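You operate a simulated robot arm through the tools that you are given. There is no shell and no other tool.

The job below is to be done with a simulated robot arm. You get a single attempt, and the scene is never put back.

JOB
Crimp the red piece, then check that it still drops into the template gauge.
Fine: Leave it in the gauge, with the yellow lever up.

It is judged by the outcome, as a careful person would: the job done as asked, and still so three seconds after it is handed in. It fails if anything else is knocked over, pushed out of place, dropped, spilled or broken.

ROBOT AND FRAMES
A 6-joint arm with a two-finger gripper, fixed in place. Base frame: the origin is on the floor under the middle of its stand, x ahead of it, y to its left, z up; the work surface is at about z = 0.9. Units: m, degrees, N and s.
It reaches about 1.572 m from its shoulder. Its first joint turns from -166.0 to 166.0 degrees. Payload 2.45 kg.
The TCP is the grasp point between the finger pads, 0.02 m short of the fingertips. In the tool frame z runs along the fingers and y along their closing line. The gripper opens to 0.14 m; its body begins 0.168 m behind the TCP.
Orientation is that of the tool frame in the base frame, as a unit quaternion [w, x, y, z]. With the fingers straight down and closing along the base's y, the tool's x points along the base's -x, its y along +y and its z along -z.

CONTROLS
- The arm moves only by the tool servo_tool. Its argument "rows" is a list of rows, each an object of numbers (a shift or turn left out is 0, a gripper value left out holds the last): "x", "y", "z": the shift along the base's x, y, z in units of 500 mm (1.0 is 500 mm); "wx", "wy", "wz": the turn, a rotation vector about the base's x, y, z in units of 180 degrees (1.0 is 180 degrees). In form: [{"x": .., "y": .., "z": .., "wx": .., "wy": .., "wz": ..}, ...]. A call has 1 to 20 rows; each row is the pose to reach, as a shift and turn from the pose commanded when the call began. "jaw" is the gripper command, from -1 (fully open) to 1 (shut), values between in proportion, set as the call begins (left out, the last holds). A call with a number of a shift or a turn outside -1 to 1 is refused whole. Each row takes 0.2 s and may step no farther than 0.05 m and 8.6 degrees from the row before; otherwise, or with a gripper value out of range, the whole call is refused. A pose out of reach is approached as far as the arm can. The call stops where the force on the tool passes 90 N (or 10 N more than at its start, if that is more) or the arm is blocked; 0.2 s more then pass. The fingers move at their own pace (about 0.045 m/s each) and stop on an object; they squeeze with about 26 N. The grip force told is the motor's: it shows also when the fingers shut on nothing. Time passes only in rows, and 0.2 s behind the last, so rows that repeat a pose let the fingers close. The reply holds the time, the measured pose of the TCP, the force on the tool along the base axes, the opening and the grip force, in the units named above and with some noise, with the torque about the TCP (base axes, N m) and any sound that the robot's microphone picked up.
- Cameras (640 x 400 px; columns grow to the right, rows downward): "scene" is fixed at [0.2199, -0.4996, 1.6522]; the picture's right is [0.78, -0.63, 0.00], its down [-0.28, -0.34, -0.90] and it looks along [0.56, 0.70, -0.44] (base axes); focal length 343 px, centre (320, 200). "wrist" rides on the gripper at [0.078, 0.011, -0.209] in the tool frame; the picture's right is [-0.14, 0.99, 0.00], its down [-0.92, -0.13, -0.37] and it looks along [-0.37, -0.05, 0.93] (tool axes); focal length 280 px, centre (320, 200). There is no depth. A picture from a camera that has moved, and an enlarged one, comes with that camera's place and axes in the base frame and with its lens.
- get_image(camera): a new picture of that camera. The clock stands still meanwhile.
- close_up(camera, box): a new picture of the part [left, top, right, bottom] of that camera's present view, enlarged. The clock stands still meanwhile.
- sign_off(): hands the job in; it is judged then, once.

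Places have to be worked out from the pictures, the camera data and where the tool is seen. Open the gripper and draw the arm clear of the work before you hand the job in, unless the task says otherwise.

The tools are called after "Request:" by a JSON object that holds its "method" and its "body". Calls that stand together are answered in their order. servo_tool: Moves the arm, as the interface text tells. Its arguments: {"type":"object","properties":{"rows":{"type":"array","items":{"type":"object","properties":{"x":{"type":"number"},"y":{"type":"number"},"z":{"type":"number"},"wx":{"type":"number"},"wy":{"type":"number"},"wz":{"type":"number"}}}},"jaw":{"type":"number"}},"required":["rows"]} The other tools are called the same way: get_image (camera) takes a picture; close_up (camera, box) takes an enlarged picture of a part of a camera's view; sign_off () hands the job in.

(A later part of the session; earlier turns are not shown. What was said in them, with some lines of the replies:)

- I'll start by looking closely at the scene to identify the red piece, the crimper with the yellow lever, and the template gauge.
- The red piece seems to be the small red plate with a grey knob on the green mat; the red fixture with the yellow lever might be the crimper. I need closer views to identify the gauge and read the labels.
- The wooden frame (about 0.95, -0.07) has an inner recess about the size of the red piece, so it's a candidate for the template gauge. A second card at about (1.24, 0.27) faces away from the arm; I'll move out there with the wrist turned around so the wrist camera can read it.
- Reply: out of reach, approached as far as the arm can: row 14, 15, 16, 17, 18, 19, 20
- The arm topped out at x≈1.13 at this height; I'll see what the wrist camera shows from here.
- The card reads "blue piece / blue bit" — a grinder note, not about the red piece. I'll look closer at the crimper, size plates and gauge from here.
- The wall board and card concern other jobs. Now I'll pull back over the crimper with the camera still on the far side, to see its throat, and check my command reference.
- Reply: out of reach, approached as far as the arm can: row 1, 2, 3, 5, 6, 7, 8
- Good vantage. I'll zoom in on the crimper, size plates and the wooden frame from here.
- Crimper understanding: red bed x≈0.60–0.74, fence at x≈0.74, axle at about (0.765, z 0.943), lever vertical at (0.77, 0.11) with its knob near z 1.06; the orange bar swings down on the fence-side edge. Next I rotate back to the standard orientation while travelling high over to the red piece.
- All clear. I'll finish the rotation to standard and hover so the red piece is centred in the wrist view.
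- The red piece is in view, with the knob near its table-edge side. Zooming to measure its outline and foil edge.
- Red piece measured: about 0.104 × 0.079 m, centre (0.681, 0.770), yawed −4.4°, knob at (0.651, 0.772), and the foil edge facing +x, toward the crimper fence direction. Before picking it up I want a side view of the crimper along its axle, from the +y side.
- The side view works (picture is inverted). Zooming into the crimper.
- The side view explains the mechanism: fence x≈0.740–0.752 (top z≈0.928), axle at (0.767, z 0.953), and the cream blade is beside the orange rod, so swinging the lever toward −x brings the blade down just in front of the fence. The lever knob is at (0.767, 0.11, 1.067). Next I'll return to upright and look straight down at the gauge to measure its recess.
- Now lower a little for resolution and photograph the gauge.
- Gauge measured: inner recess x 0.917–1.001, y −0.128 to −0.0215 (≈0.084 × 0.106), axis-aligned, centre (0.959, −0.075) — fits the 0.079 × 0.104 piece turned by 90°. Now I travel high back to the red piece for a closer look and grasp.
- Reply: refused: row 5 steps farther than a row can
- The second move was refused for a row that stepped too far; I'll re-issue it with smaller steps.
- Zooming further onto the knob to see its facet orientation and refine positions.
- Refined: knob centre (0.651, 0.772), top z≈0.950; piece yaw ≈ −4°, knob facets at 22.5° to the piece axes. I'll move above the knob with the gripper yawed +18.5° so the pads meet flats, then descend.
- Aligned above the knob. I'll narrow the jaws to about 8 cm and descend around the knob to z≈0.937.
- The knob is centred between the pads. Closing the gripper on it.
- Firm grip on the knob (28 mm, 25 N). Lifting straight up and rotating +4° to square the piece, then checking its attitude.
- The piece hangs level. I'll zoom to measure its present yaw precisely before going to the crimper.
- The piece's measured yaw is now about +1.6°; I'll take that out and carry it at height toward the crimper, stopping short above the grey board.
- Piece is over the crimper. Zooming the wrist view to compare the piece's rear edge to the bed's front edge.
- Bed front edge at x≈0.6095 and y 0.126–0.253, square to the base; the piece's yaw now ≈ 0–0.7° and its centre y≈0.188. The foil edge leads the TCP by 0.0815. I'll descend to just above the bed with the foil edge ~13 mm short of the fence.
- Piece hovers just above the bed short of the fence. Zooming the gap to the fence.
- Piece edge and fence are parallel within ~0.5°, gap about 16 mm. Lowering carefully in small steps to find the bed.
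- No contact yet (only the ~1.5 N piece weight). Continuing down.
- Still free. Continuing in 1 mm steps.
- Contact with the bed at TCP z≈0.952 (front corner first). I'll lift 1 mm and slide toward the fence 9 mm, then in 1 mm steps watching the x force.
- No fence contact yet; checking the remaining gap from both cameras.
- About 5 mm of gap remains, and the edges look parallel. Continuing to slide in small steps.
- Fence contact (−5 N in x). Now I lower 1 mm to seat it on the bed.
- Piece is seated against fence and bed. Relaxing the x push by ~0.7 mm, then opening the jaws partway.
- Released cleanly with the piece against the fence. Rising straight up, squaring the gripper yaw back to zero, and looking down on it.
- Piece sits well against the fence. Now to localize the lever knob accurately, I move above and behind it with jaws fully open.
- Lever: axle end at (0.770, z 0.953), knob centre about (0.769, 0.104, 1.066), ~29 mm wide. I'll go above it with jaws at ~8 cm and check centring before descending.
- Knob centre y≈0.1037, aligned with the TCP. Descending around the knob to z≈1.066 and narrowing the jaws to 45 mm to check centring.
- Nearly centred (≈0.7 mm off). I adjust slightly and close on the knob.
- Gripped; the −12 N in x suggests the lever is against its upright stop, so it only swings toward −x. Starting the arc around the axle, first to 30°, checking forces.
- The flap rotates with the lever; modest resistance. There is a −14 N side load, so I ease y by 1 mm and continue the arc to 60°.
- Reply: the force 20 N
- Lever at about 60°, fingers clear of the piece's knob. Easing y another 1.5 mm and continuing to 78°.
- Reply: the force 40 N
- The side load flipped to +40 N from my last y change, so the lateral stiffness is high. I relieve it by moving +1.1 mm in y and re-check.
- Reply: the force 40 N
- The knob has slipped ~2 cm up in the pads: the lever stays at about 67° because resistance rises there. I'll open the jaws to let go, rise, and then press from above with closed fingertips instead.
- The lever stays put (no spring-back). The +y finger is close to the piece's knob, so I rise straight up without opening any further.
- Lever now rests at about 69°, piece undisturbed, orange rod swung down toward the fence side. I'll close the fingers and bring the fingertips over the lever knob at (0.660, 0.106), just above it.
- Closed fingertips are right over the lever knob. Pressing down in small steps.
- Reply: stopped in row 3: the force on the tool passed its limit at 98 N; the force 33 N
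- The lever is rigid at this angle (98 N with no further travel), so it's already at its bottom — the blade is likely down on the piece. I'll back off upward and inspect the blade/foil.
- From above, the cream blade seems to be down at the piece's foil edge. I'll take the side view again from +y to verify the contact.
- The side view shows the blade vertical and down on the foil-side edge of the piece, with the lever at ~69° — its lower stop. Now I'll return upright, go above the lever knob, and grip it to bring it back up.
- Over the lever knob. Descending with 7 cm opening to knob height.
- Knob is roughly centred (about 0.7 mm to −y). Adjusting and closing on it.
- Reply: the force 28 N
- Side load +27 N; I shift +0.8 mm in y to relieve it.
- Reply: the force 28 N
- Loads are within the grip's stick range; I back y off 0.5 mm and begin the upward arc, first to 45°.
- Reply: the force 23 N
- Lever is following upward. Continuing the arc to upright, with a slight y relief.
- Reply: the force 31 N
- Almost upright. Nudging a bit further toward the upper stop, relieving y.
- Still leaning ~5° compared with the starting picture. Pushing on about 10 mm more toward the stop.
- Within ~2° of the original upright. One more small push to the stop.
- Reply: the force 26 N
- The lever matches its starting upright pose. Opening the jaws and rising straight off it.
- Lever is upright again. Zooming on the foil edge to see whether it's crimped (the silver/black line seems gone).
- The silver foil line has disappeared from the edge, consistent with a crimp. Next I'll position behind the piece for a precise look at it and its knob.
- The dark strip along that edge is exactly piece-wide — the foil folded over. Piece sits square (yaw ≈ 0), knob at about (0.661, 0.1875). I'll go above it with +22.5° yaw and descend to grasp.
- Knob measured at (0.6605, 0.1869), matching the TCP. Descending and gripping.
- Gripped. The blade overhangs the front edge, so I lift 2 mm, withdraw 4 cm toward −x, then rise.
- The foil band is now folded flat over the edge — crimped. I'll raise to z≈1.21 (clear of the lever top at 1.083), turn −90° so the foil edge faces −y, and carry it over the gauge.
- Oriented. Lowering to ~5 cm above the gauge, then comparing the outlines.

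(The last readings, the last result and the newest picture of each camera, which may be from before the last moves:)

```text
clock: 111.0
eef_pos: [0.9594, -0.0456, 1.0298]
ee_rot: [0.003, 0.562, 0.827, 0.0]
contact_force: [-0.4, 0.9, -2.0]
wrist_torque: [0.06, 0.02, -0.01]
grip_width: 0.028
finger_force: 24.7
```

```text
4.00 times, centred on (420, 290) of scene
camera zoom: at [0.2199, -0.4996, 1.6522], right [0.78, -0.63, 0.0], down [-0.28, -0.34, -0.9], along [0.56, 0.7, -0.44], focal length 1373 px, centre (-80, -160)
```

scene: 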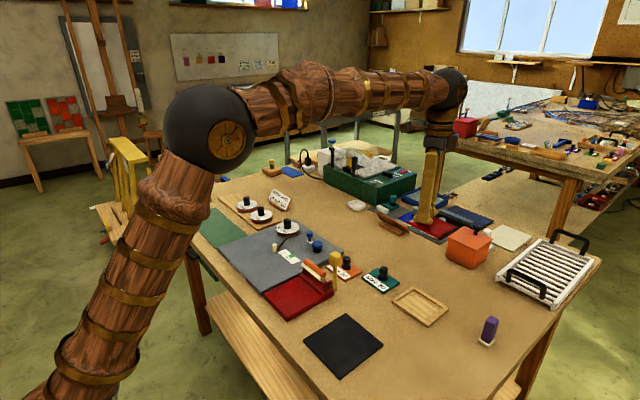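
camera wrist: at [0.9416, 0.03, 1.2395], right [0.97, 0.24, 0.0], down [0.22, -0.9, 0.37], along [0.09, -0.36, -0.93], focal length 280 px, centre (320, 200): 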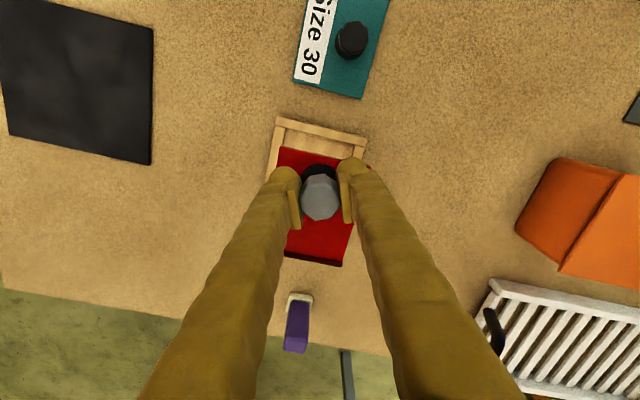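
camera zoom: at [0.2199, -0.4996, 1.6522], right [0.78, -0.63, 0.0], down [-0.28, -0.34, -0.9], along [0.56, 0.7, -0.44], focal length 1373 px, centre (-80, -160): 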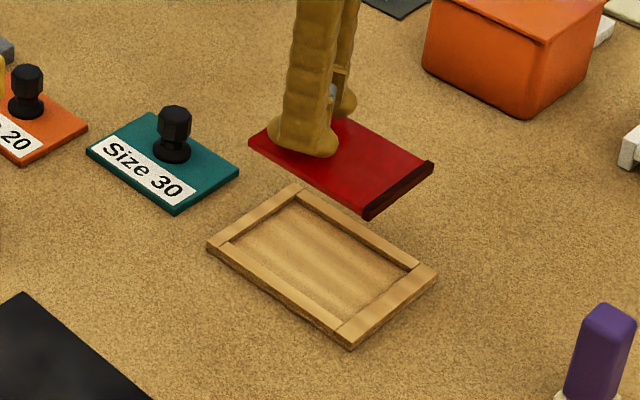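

Good alignment so far. Lowering to ~1.5 cm above the rails for fine alignment.

Request:
{"method": "servo_tool", "body": {"rows": [{"z": -0.05}, {"z": -0.09}, {"z": -0.12}, {"z": -0.133}, {"z": -0.133}]}}

Request:
{"method": "close_up", "body": {"camera": "wrist", "box": [255, 120, 375, 200]}}

Request:
{"method": "close_up", "body": {"camera": "wrist", "box": [270, 210, 370, 290]}}

Request:
{"method": "close_up", "body": {"camera": "scene", "box": [385, 270, 445, 330]}}

```text
clock: 112.2
eef_pos: [0.9575, -0.0455, 0.9641]
ee_rot: [0.003, 0.562, 0.827, 0.001]
contact_force: [0.4, 0.0, -1.9]
wrist_torque: [0.03, -0.03, -0.01]
grip_width: 0.0277
finger_force: 24.9
```

```text
5.00 times, centred on (315, 160) of wrist
camera zoom: at [0.94, 0.0309, 1.1731], right [0.97, 0.24, 0.0], down [0.22, -0.9, 0.37], along [0.09, -0.36, -0.93], focal length 1402 px, centre (345, 400)
```

zoom: 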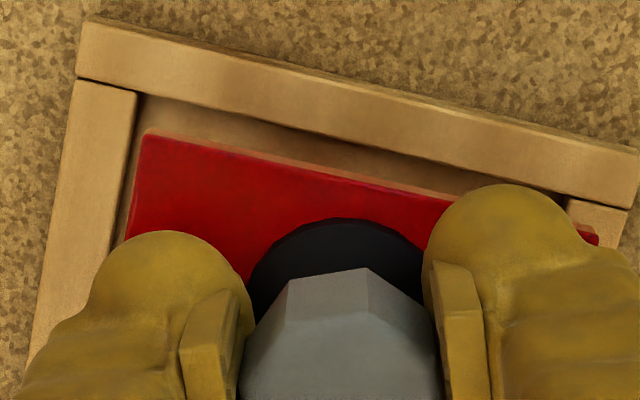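

```text
5.00 times, centred on (320, 250) of wrist
camera zoom: at [0.94, 0.0309, 1.1731], right [0.97, 0.24, 0.0], down [0.22, -0.9, 0.37], along [0.09, -0.36, -0.93], focal length 1402 px, centre (320, -50)
```

zoom: 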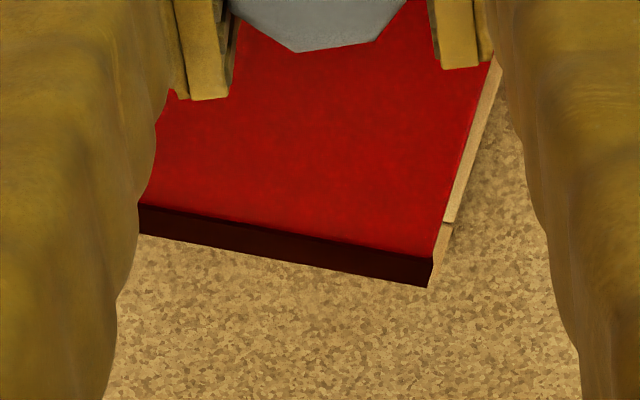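

```text
6.67 times, centred on (415, 300) of scene
camera zoom: at [0.2199, -0.4996, 1.6522], right [0.78, -0.63, 0.0], down [-0.28, -0.34, -0.9], along [0.56, 0.7, -0.44], focal length 2288 px, centre (-313, -467)
```

zoom: 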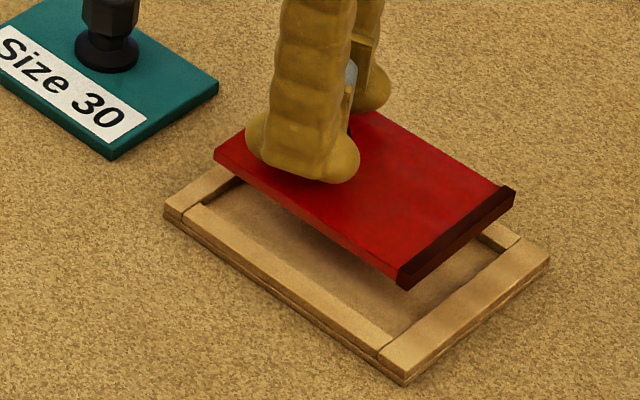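

Relative measurement in this view: the piece should shift about −3.3 mm in x and +0.7 mm in y to centre over the recess (yaws agree within ~0.4°). Applying that and lowering 11 mm for a closer comparison.

Request:
{"method": "servo_tool", "body": {"rows": [{"x": -0.004, "y": 0.001}, {"x": -0.0066, "y": 0.0014, "z": -0.008}, {"x": -0.0066, "y": 0.0014, "z": -0.016}, {"x": -0.0066, "y": 0.0014, "z": -0.022}, {"x": -0.0066, "y": 0.0014, "z": -0.022}]}}

Request:
{"method": "close_up", "body": {"camera": "wrist", "box": [255, 120, 375, 200]}}

Request:
{"method": "close_up", "body": {"camera": "wrist", "box": [270, 210, 370, 290]}}

Request:
{"method": "close_up", "body": {"camera": "scene", "box": [385, 270, 445, 330]}}

```text
clock: 113.3
eef_pos: [0.9557, -0.0445, 0.9509]
ee_rot: [0.002, 0.562, 0.827, 0.0]
contact_force: [0.5, -0.1, -1.8]
wrist_torque: [0.04, 0.0, 0.01]
grip_width: 0.0276
finger_force: 25.3
```

```text
5.00 times, centred on (315, 160) of wrist
camera zoom: at [0.9366, 0.0313, 1.1615], right [0.97, 0.24, 0.0], down [0.22, -0.9, 0.37], along [0.09, -0.36, -0.93], focal length 1402 px, centre (345, 400)
```

zoom: 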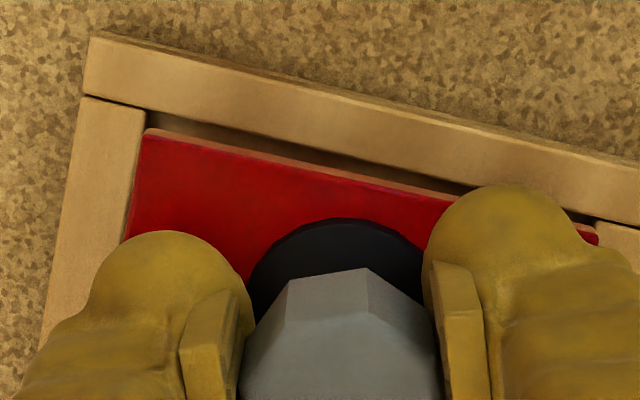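

```text
5.00 times, centred on (320, 250) of wrist
camera zoom: at [0.9366, 0.0313, 1.1615], right [0.97, 0.24, 0.0], down [0.22, -0.9, 0.37], along [0.09, -0.36, -0.93], focal length 1402 px, centre (320, -50)
```

zoom: 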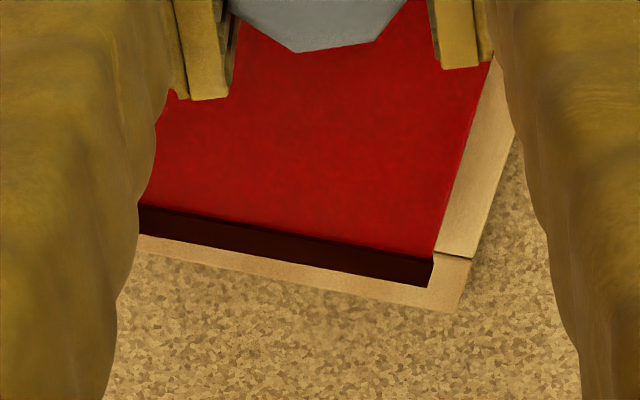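

```text
6.67 times, centred on (415, 300) of scene
camera zoom: at [0.2199, -0.4996, 1.6522], right [0.78, -0.63, 0.0], down [-0.28, -0.34, -0.9], along [0.56, 0.7, -0.44], focal length 2288 px, centre (-313, -467)
```

zoom: 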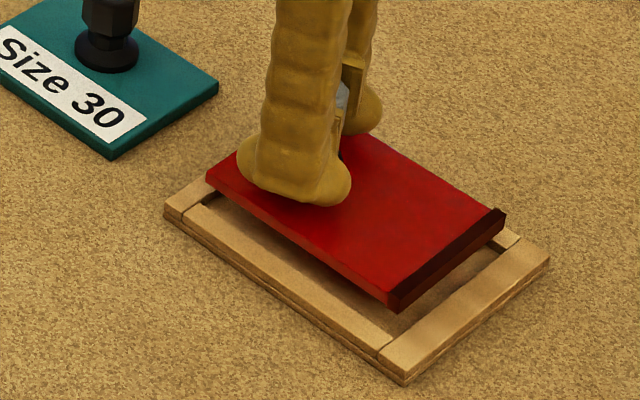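

Gaps now look like ~2 mm at −x, ~1 mm at +x, small at +y. I shift −0.7 mm in x, −0.5 mm in y and lower another 6 mm, then re-measure at closer height.

Request:
{"method": "servo_tool", "body": {"rows": [{"x": -0.0014, "y": -0.001, "z": -0.004}, {"x": -0.0014, "y": -0.001, "z": -0.008}, {"x": -0.0014, "y": -0.001, "z": -0.012}, {"x": -0.0014, "y": -0.001, "z": -0.012}]}}

Request:
{"method": "close_up", "body": {"camera": "wrist", "box": [255, 120, 375, 200]}}

Request:
{"method": "close_up", "body": {"camera": "wrist", "box": [270, 210, 370, 290]}}

Request:
{"method": "close_up", "body": {"camera": "scene", "box": [390, 275, 440, 325]}}

```text
clock: 114.3
eef_pos: [0.9548, -0.0445, 0.9454]
ee_rot: [0.002, 0.562, 0.827, 0.0]
contact_force: [-0.1, 0.1, -2.6]
wrist_torque: [0.03, -0.04, -0.01]
grip_width: 0.0276
finger_force: 25.1
```

```text
5.00 times, centred on (315, 160) of wrist
camera zoom: at [0.9363, 0.0309, 1.1553], right [0.97, 0.24, 0.0], down [0.22, -0.9, 0.37], along [0.09, -0.36, -0.93], focal length 1402 px, centre (345, 400)
```

zoom: 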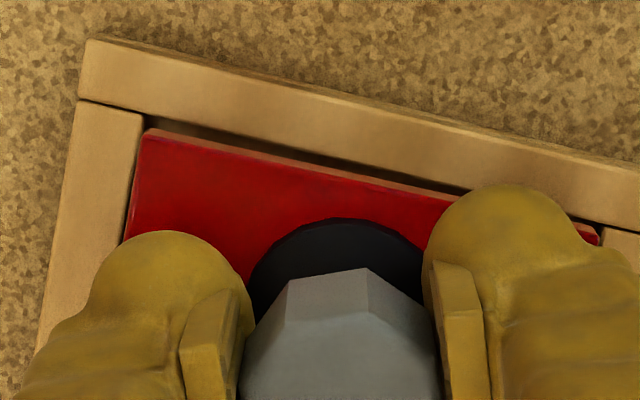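

```text
5.00 times, centred on (320, 250) of wrist
camera zoom: at [0.9363, 0.0309, 1.1553], right [0.97, 0.24, 0.0], down [0.22, -0.9, 0.37], along [0.09, -0.36, -0.93], focal length 1402 px, centre (320, -50)
```

zoom: 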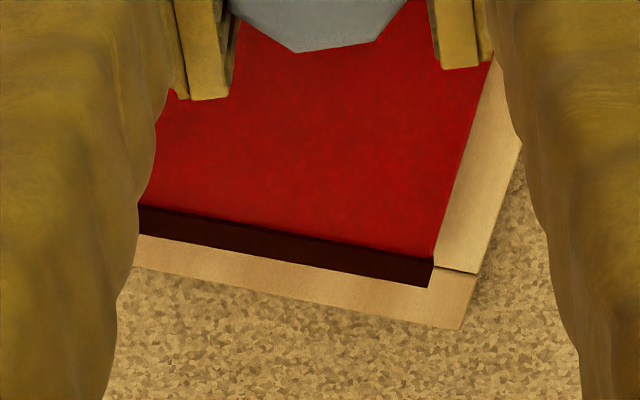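

```text
8.00 times, centred on (415, 300) of scene
camera zoom: at [0.2199, -0.4996, 1.6522], right [0.78, -0.63, 0.0], down [-0.28, -0.34, -0.9], along [0.56, 0.7, -0.44], focal length 2745 px, centre (-440, -600)
```

zoom: 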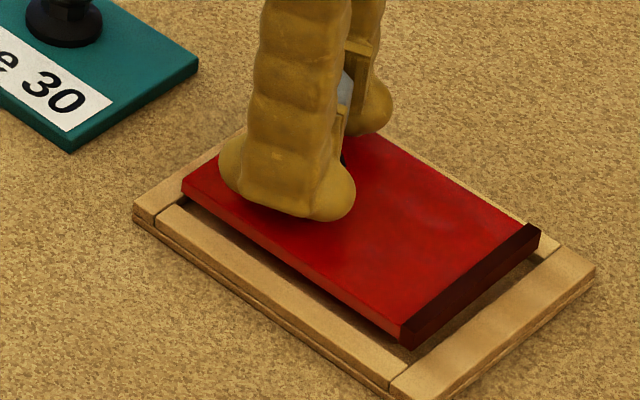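

Still not touching. I'll zoom the scene camera on the −y corners to measure gaps there.

Request:
{"method": "close_up", "body": {"camera": "scene", "box": [410, 300, 430, 325]}}

Request:
{"method": "close_up", "body": {"camera": "scene", "box": [425, 290, 445, 315]}}

Request:
{"method": "close_up", "body": {"camera": "scene", "box": [388, 285, 413, 315]}}

```text
16.00 times, centred on (420, 312) of scene
camera zoom: at [0.2199, -0.4996, 1.6522], right [0.78, -0.63, 0.0], down [-0.28, -0.34, -0.9], along [0.56, 0.7, -0.44], focal length 5491 px, centre (-1280, -1600)
```

zoom: 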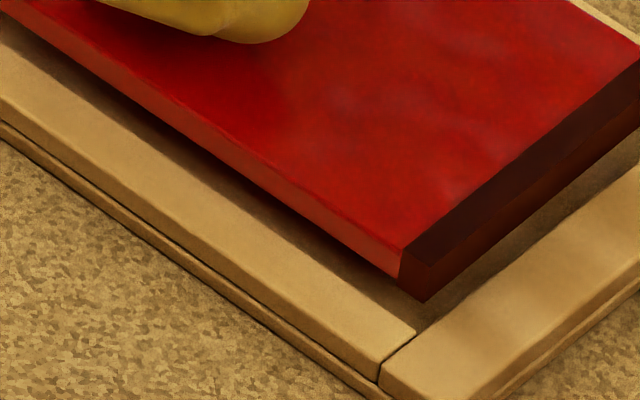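

```text
16.00 times, centred on (435, 302) of scene
camera zoom: at [0.2199, -0.4996, 1.6522], right [0.78, -0.63, 0.0], down [-0.28, -0.34, -0.9], along [0.56, 0.7, -0.44], focal length 5491 px, centre (-1520, -1440)
```

zoom: 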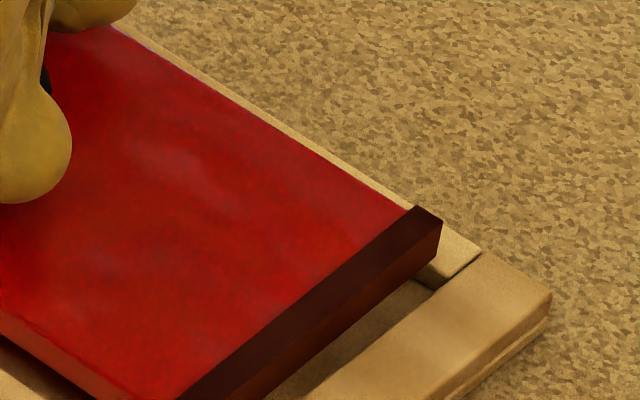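

```text
13.33 times, centred on (400, 300) of scene
camera zoom: at [0.2199, -0.4996, 1.6522], right [0.78, -0.63, 0.0], down [-0.28, -0.34, -0.9], along [0.56, 0.7, -0.44], focal length 4576 px, centre (-753, -1133)
```

zoom: 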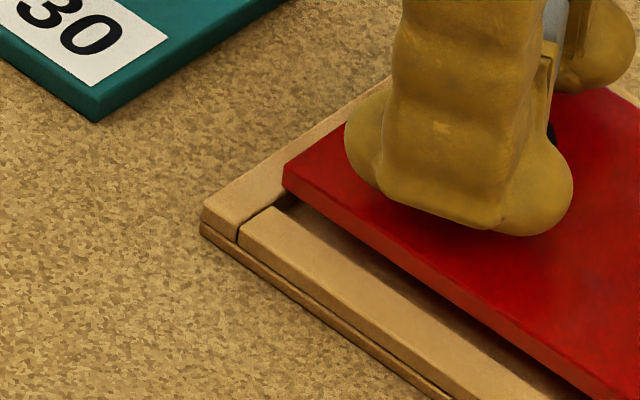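

Length clearance looks fine (~2–3 mm in y). The +x/−y corner reading is ambiguous; zooming more there.

Request:
{"method": "close_up", "body": {"camera": "scene", "box": [434, 292, 446, 304]}}

Request:
{"method": "close_up", "body": {"camera": "scene", "box": [415, 306, 427, 318]}}

Request:
{"method": "close_up", "body": {"camera": "wrist", "box": [325, 235, 365, 275]}}

```text
16.00 times, centred on (440, 298) of scene
camera zoom: at [0.2199, -0.4996, 1.6522], right [0.78, -0.63, 0.0], down [-0.28, -0.34, -0.9], along [0.56, 0.7, -0.44], focal length 5491 px, centre (-1600, -1368)
```

zoom: 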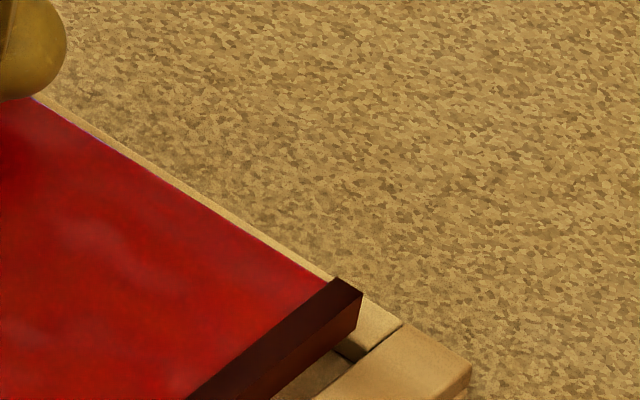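

```text
16.00 times, centred on (421, 312) of scene
camera zoom: at [0.2199, -0.4996, 1.6522], right [0.78, -0.63, 0.0], down [-0.28, -0.34, -0.9], along [0.56, 0.7, -0.44], focal length 5491 px, centre (-1296, -1592)
```

zoom: 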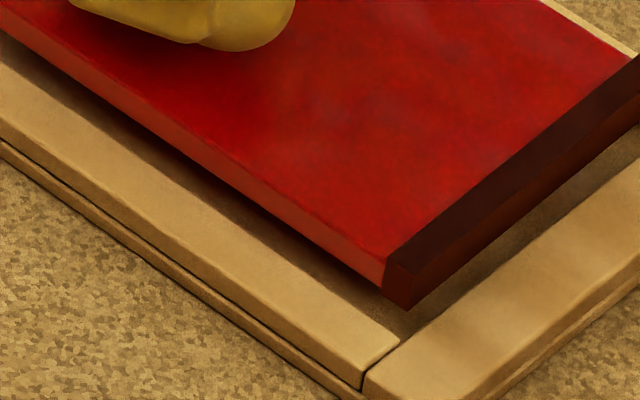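

```text
10.00 times, centred on (345, 255) of wrist
camera zoom: at [0.9363, 0.0309, 1.1553], right [0.97, 0.24, 0.0], down [0.22, -0.9, 0.37], along [0.09, -0.36, -0.93], focal length 2804 px, centre (70, -350)
```

zoom: 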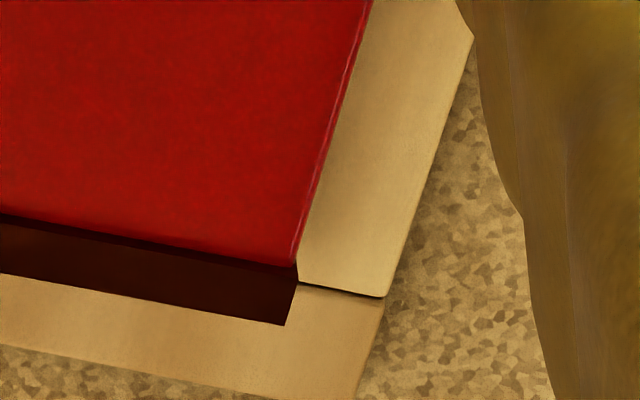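

Corrected corner readings: gaps ≈2.2 mm on each x side and ≈1.3–1.5 mm on each y side, with the piece ~5 mm above the rails. Lowering in small steps, with a tiny −0.4° yaw trim, watching for contact.

Request:
{"method": "servo_tool", "body": {"rows": [{"z": -0.004, "wz": -0.002}, {"z": -0.008, "wz": -0.002}, {"z": -0.008, "wz": -0.002}]}}

Request:
{"method": "servo_tool", "body": {"rows": [{"z": -0.002}, {"z": -0.002}]}}

Request:
{"method": "servo_tool", "body": {"rows": [{"z": -0.002}, {"z": -0.002}]}}

Request:
{"method": "close_up", "body": {"camera": "scene", "box": [388, 280, 448, 330]}}

```text
clock: 115.2
eef_pos: [0.9549, -0.0455, 0.941]
ee_rot: [0.001, 0.565, 0.825, -0.001]
contact_force: [0.5, -0.4, -1.7]
wrist_torque: [0.05, -0.02, -0.01]
grip_width: 0.0276
finger_force: 25.2
```

```text
clock: 115.8
eef_pos: [0.9561, -0.0437, 0.9416]
ee_rot: [0.001, 0.565, 0.825, 0.0]
contact_force: [-1.1, -2.2, 2.8]
wrist_torque: [0.11, -0.14, -0.04]
grip_width: 0.0276
finger_force: 25.2
```

```text
clock: 116.3
eef_pos: [0.9554, -0.0457, 0.9412]
ee_rot: [0.001, 0.565, 0.825, -0.001]
contact_force: [1.4, -0.8, 16.0]
wrist_torque: [0.42, 0.11, -0.12]
grip_width: 0.0277
finger_force: 25.1
```

```text
8.00 times, centred on (418, 305) of scene
camera zoom: at [0.2199, -0.4996, 1.6522], right [0.78, -0.63, 0.0], down [-0.28, -0.34, -0.9], along [0.56, 0.7, -0.44], focal length 2745 px, centre (-464, -640)
```

zoom: 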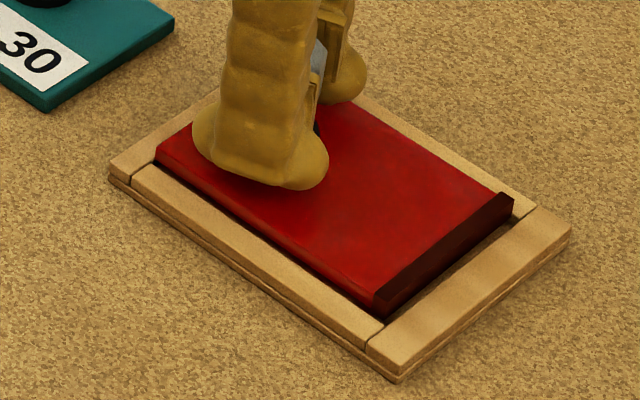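

Contact: 16 N with the load centred near the rear (+y) edge. I need to see if the rear edge is caught on the +y rail.

Request:
{"method": "close_up", "body": {"camera": "scene", "box": [388, 285, 413, 310]}}

Request:
{"method": "close_up", "body": {"camera": "wrist", "box": [255, 120, 375, 200]}}

Request:
{"method": "close_up", "body": {"camera": "wrist", "box": [275, 130, 315, 170]}}

Request:
{"method": "close_up", "body": {"camera": "scene", "box": [415, 300, 445, 325]}}

```text
16.00 times, centred on (400, 298) of scene
camera zoom: at [0.2199, -0.4996, 1.6522], right [0.78, -0.63, 0.0], down [-0.28, -0.34, -0.9], along [0.56, 0.7, -0.44], focal length 5491 px, centre (-968, -1360)
```

zoom: 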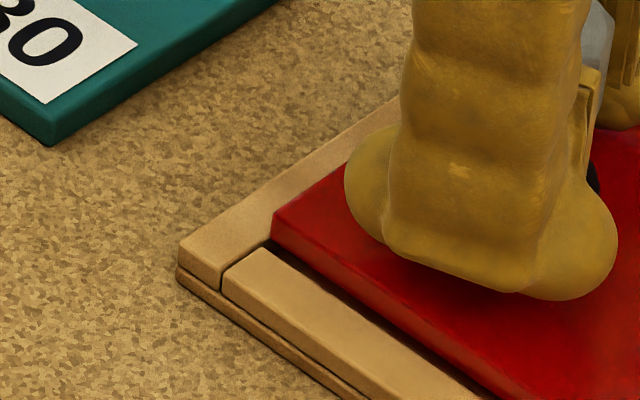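

```text
5.00 times, centred on (315, 160) of wrist
camera zoom: at [0.9368, 0.0316, 1.1506], right [0.97, 0.23, 0.0], down [0.21, -0.9, 0.37], along [0.09, -0.36, -0.93], focal length 1402 px, centre (345, 400)
```

zoom: 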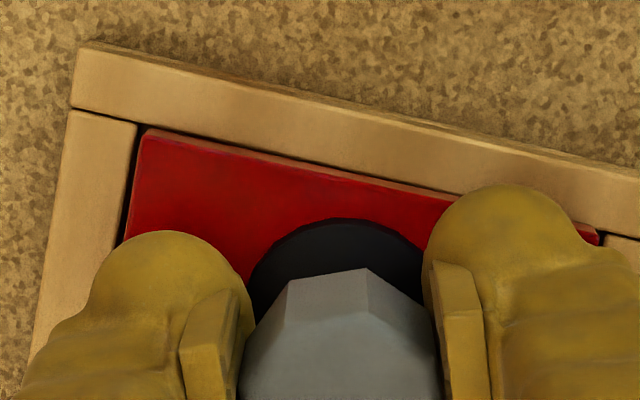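

```text
10.00 times, centred on (295, 150) of wrist
camera zoom: at [0.9368, 0.0316, 1.1506], right [0.97, 0.23, 0.0], down [0.21, -0.9, 0.37], along [0.09, -0.36, -0.93], focal length 2804 px, centre (570, 700)
```

zoom: 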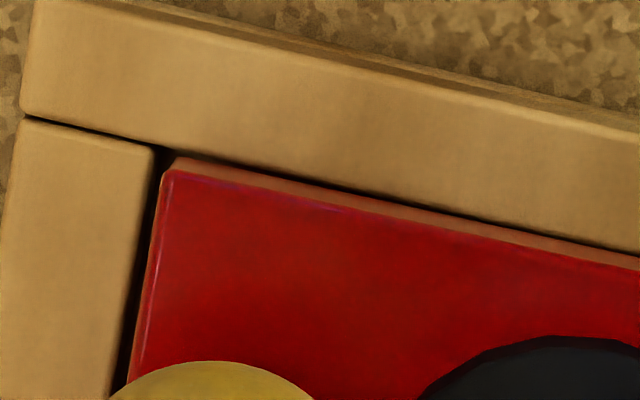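

```text
16.00 times, centred on (430, 312) of scene
camera zoom: at [0.2199, -0.4996, 1.6522], right [0.78, -0.63, 0.0], down [-0.28, -0.34, -0.9], along [0.56, 0.7, -0.44], focal length 5491 px, centre (-1440, -1600)
```

zoom: 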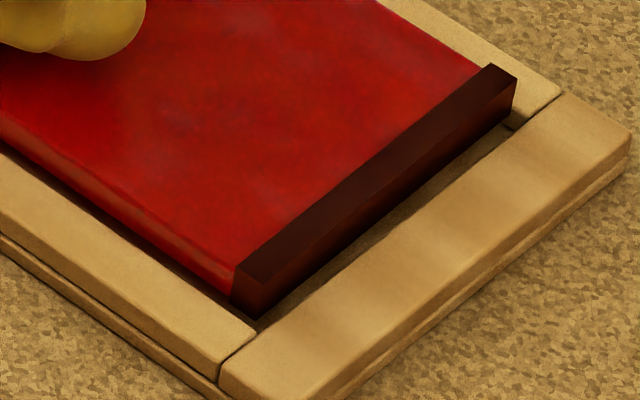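

The rear edge is on the lip of the +y rail while the foil side has ~2.5 mm of room. Lifting 2 mm, shifting −1.3 mm in y, and lowering again.

Request:
{"method": "servo_tool", "body": {"rows": [{"z": 0.004}, {"z": 0.006}, {"z": 0.006, "y": -0.0026}, {"z": 0.006, "y": -0.0026}, {"z": 0.002, "y": -0.0026}, {"z": 0.0, "y": -0.0026}, {"z": 0.0, "y": -0.0026}]}}

Request:
{"method": "servo_tool", "body": {"rows": [{"z": -0.002}, {"z": -0.002}]}}

```text
clock: 118.0
eef_pos: [0.9546, -0.0471, 0.9395]
ee_rot: [0.001, 0.565, 0.825, -0.001]
contact_force: [0.3, 0.9, -1.1]
wrist_torque: [0.05, 0.0, 0.03]
grip_width: 0.0276
finger_force: 25.2
```

```text
clock: 118.5
eef_pos: [0.9553, -0.047, 0.9383]
ee_rot: [0.002, 0.565, 0.825, -0.001]
contact_force: [-0.1, -0.3, -0.6]
wrist_torque: [0.07, -0.01, -0.01]
grip_width: 0.0276
finger_force: 24.7
```

Now it passes below the earlier contact height with no load — it's entering the recess. Continuing down.

Request:
{"method": "servo_tool", "body": {"rows": [{"z": -0.002}, {"z": -0.002}]}}

Request:
{"method": "servo_tool", "body": {"rows": [{"z": -0.002}, {"z": -0.002}]}}

Request:
{"method": "servo_tool", "body": {"rows": [{"z": -0.002}, {"z": -0.002}]}}

```text
clock: 119.2
eef_pos: [0.9563, -0.0473, 0.9383]
ee_rot: [0.002, 0.565, 0.825, -0.001]
contact_force: [1.1, -0.1, -2.0]
wrist_torque: [0.04, -0.01, -0.01]
grip_width: 0.0278
finger_force: 24.9
```

```text
clock: 119.8
eef_pos: [0.9559, -0.0457, 0.9379]
ee_rot: [0.002, 0.565, 0.825, -0.001]
contact_force: [0.0, 0.0, -2.3]
wrist_torque: [0.03, 0.0, 0.0]
grip_width: 0.0279
finger_force: 24.8
```

```text
clock: 120.3
eef_pos: [0.9553, -0.0461, 0.9368]
ee_rot: [0.001, 0.565, 0.825, -0.001]
contact_force: [1.1, 0.0, -1.6]
wrist_torque: [0.04, 0.0, 0.03]
grip_width: 0.0274
finger_force: 24.9
```

Request:
{"method": "servo_tool", "body": {"rows": [{"z": -0.002}, {"z": -0.002}]}}

Request:
{"method": "servo_tool", "body": {"rows": [{"z": -0.002}, {"z": -0.002}]}}

Request:
{"method": "close_up", "body": {"camera": "scene", "box": [388, 280, 448, 330]}}

```text
clock: 121.0
eef_pos: [0.9554, -0.045, 0.9368]
ee_rot: [0.002, 0.565, 0.825, 0.0]
contact_force: [-2.2, -0.6, 7.7]
wrist_torque: [-0.72, -0.17, -0.2]
grip_width: 0.0277
finger_force: 24.8
```

```text
clock: 121.5
eef_pos: [0.9554, -0.0458, 0.9349]
ee_rot: [0.003, 0.565, 0.825, -0.001]
contact_force: [-3.3, 2.6, 16.9]
wrist_torque: [-0.04, 0.05, -0.2]
grip_width: 0.0274
finger_force: 24.9
```

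```text
8.00 times, centred on (418, 305) of scene
camera zoom: at [0.2199, -0.4996, 1.6522], right [0.78, -0.63, 0.0], down [-0.28, -0.34, -0.9], along [0.56, 0.7, -0.44], focal length 2745 px, centre (-464, -640)
```

zoom: 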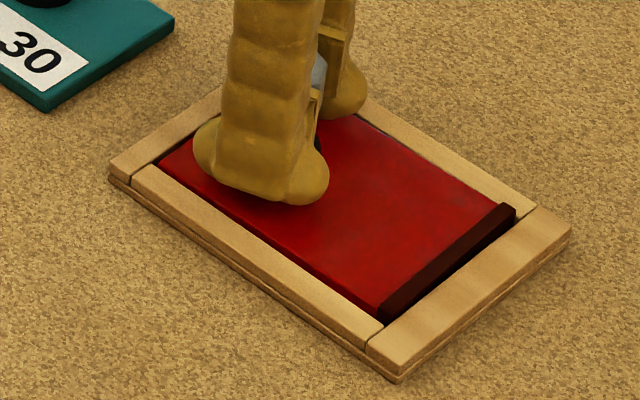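

The piece has dropped into the recess, flat on the floor (balanced torque). Relaxing the push and releasing.

Request:
{"method": "servo_tool", "body": {"rows": [{"z": 0.002}, {"z": 0.002}]}}

Request:
{"method": "servo_tool", "body": {"rows": [{}, {}, {}, {}], "jaw": 0.14}}

Request:
{"method": "close_up", "body": {"camera": "wrist", "box": [240, 110, 400, 290]}}

```text
clock: 122.2
eef_pos: [0.9552, -0.0448, 0.934]
ee_rot: [0.002, 0.565, 0.825, -0.001]
contact_force: [1.5, 1.7, 3.5]
wrist_torque: [0.08, 0.05, -0.13]
grip_width: 0.0278
finger_force: 24.7
```

```text
clock: 123.2
eef_pos: [0.9551, -0.0454, 0.934]
ee_rot: [0.001, 0.565, 0.825, -0.001]
contact_force: [-0.7, -0.1, -0.9]
wrist_torque: [-0.01, 0.02, -0.02]
grip_width: 0.0602
finger_force: 0.1
```

```text
2.22 times, centred on (320, 200) of wrist
camera zoom: at [0.9368, 0.0302, 1.1447], right [0.97, 0.23, 0.0], down [0.21, -0.9, 0.37], along [0.09, -0.36, -0.93], focal length 623 px, centre (320, 200)
```

zoom: 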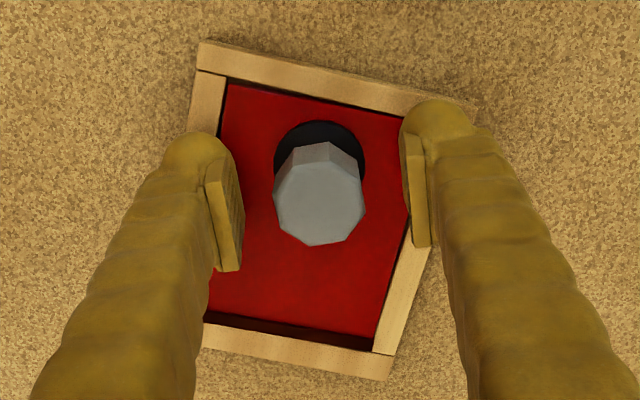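

Released; the piece lies within the frame. Rising straight up and clear.

Request:
{"method": "servo_tool", "body": {"rows": [{"z": 0.02}, {"z": 0.06}, {"z": 0.12}, {"z": 0.2}, {"z": 0.28}, {"z": 0.36}, {"z": 0.44}, {"z": 0.52}, {"z": 0.56}, {"z": 0.56}]}}

Request:
{"method": "get_image", "body": {"camera": "wrist"}}

Request:
{"method": "close_up", "body": {"camera": "scene", "box": [380, 265, 460, 330]}}

Request:
{"method": "close_up", "body": {"camera": "scene", "box": [260, 230, 380, 320]}}

```text
clock: 125.3
eef_pos: [0.9558, -0.0467, 1.2138]
ee_rot: [0.002, 0.566, 0.825, 0.0]
contact_force: [0.0, -0.1, 0.3]
wrist_torque: [-0.01, 0.0, 0.02]
grip_width: 0.0602
finger_force: 0.1
```

```text
taken
camera wrist: at [0.9374, 0.0301, 1.4245], right [0.97, 0.23, 0.0], down [0.21, -0.9, 0.37], along [0.09, -0.36, -0.93], focal length 280 px, centre (320, 200)
```

wrist: 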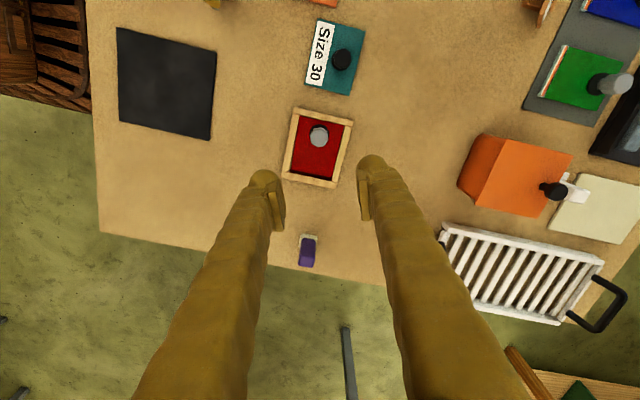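

```text
6.15 times, centred on (420, 298) of scene
camera zoom: at [0.2199, -0.4996, 1.6522], right [0.78, -0.63, 0.0], down [-0.28, -0.34, -0.9], along [0.56, 0.7, -0.44], focal length 2112 px, centre (-295, -400)
```

zoom: 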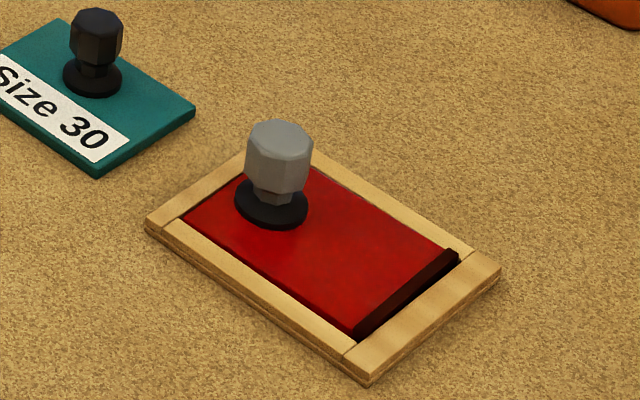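

```text
4.44 times, centred on (320, 275) of scene
camera zoom: at [0.2199, -0.4996, 1.6522], right [0.78, -0.63, 0.0], down [-0.28, -0.34, -0.9], along [0.56, 0.7, -0.44], focal length 1525 px, centre (320, -133)
```

zoom: 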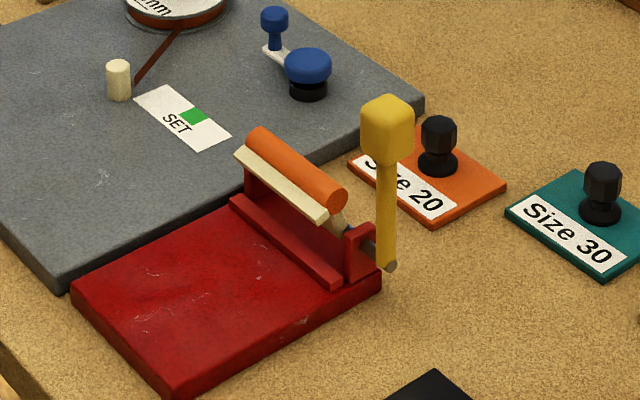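

Piece is seated in the gauge and the lever is upright, same as at the start. One close check of the seating, then I'll move the arm back to its start pose, clear of the work, with the gripper open.

Request:
{"method": "close_up", "body": {"camera": "scene", "box": [405, 295, 445, 325]}}

Request:
{"method": "servo_tool", "body": {"rows": [{"z": 0.05, "wz": 0.03}, {"z": 0.1, "wz": 0.06}, {"z": 0.13, "x": -0.04, "y": 0.02, "wz": 0.1}, {"z": 0.13, "x": -0.09, "y": 0.05, "wz": 0.14}, {"z": 0.13, "x": -0.14, "y": 0.08, "wz": 0.18}, {"z": 0.13, "x": -0.2, "y": 0.11, "wz": 0.22}, {"z": 0.13, "x": -0.26, "y": 0.14, "wz": 0.26}, {"z": 0.13, "x": -0.32, "y": 0.17, "wz": 0.3}, {"z": 0.13, "x": -0.38, "y": 0.2, "wz": 0.34}, {"z": 0.13, "x": -0.44, "y": 0.23, "wz": 0.38}, {"z": 0.13, "x": -0.5, "y": 0.26, "wz": 0.38}, {"z": 0.13, "x": -0.54, "y": 0.29, "wz": 0.38}, {"z": 0.13, "x": -0.54, "y": 0.29, "wz": 0.38}], "jaw": -1}}

Request:
{"method": "get_image", "body": {"camera": "scene"}}

Request:
{"method": "get_image", "body": {"camera": "wrist"}}

```text
13.33 times, centred on (425, 310) of scene
camera zoom: at [0.2199, -0.4996, 1.6522], right [0.78, -0.63, 0.0], down [-0.28, -0.34, -0.9], along [0.56, 0.7, -0.44], focal length 4576 px, centre (-1080, -1267)
```

zoom: 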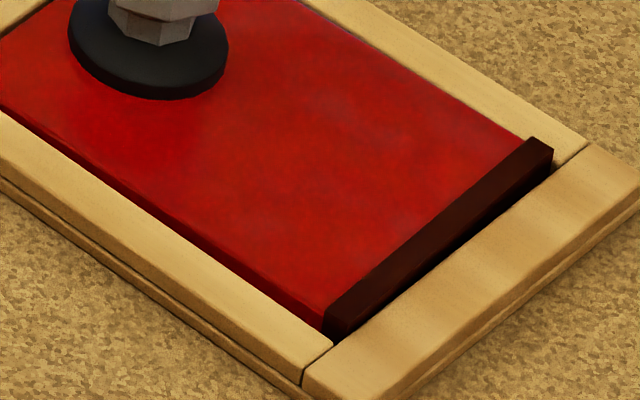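

```text
clock: 128.2
eef_pos: [0.6845, 0.0985, 1.2814]
ee_rot: [0.002, 0.003, 1.0, 0.001]
contact_force: [0.7, 0.3, 0.7]
wrist_torque: [0.04, 0.0, -0.04]
grip_width: 0.14
finger_force: 0.0
```

```text
taken
```

scene: 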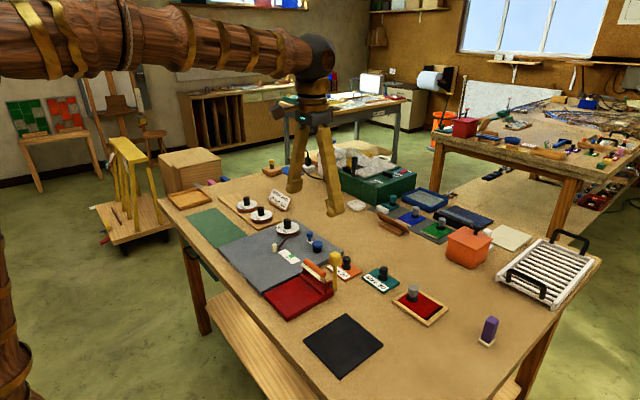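

```text
taken
camera wrist: at [0.6061, 0.1086, 1.4901], right [0.14, 0.99, 0.0], down [0.92, -0.13, 0.37], along [0.37, -0.05, -0.93], focal length 280 px, centre (320, 200)
```

wrist: 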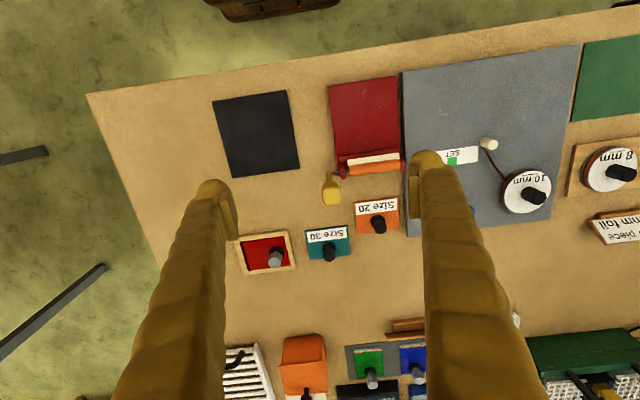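

The arm is back at its start pose with the gripper open. The crimped red piece lies flat in the gauge, the yellow lever is upright, and everything else matches the first pictures, so I'm handing in the job.

Request:
{"method": "sign_off", "body": {}}

```text
The job is handed in.
```

The red piece is crimped and sitting flat in the template gauge. The yellow lever is back up. I've handed the job in.

- **Crimp:** I set the piece's foil edge against the crimper's fence and brought the lever down until it stopped hard at about 69°. A further press from above (98 N) moved it no further. The foil that stood up along the edge is now a flat dark band. The microphone picked up no click, so the look of the foil is my only evidence that it crimped.
- **Gauge:** The piece still drops in. On the first try its rear edge caught on one rail. After a shift of about 1.3 mm it went down to the floor of the recess without force, foil edge facing the robot's right (−y).
- **Everything else:** The final pictures show the other items on the bench where they started. The arm is back at its start pose with the gripper open.
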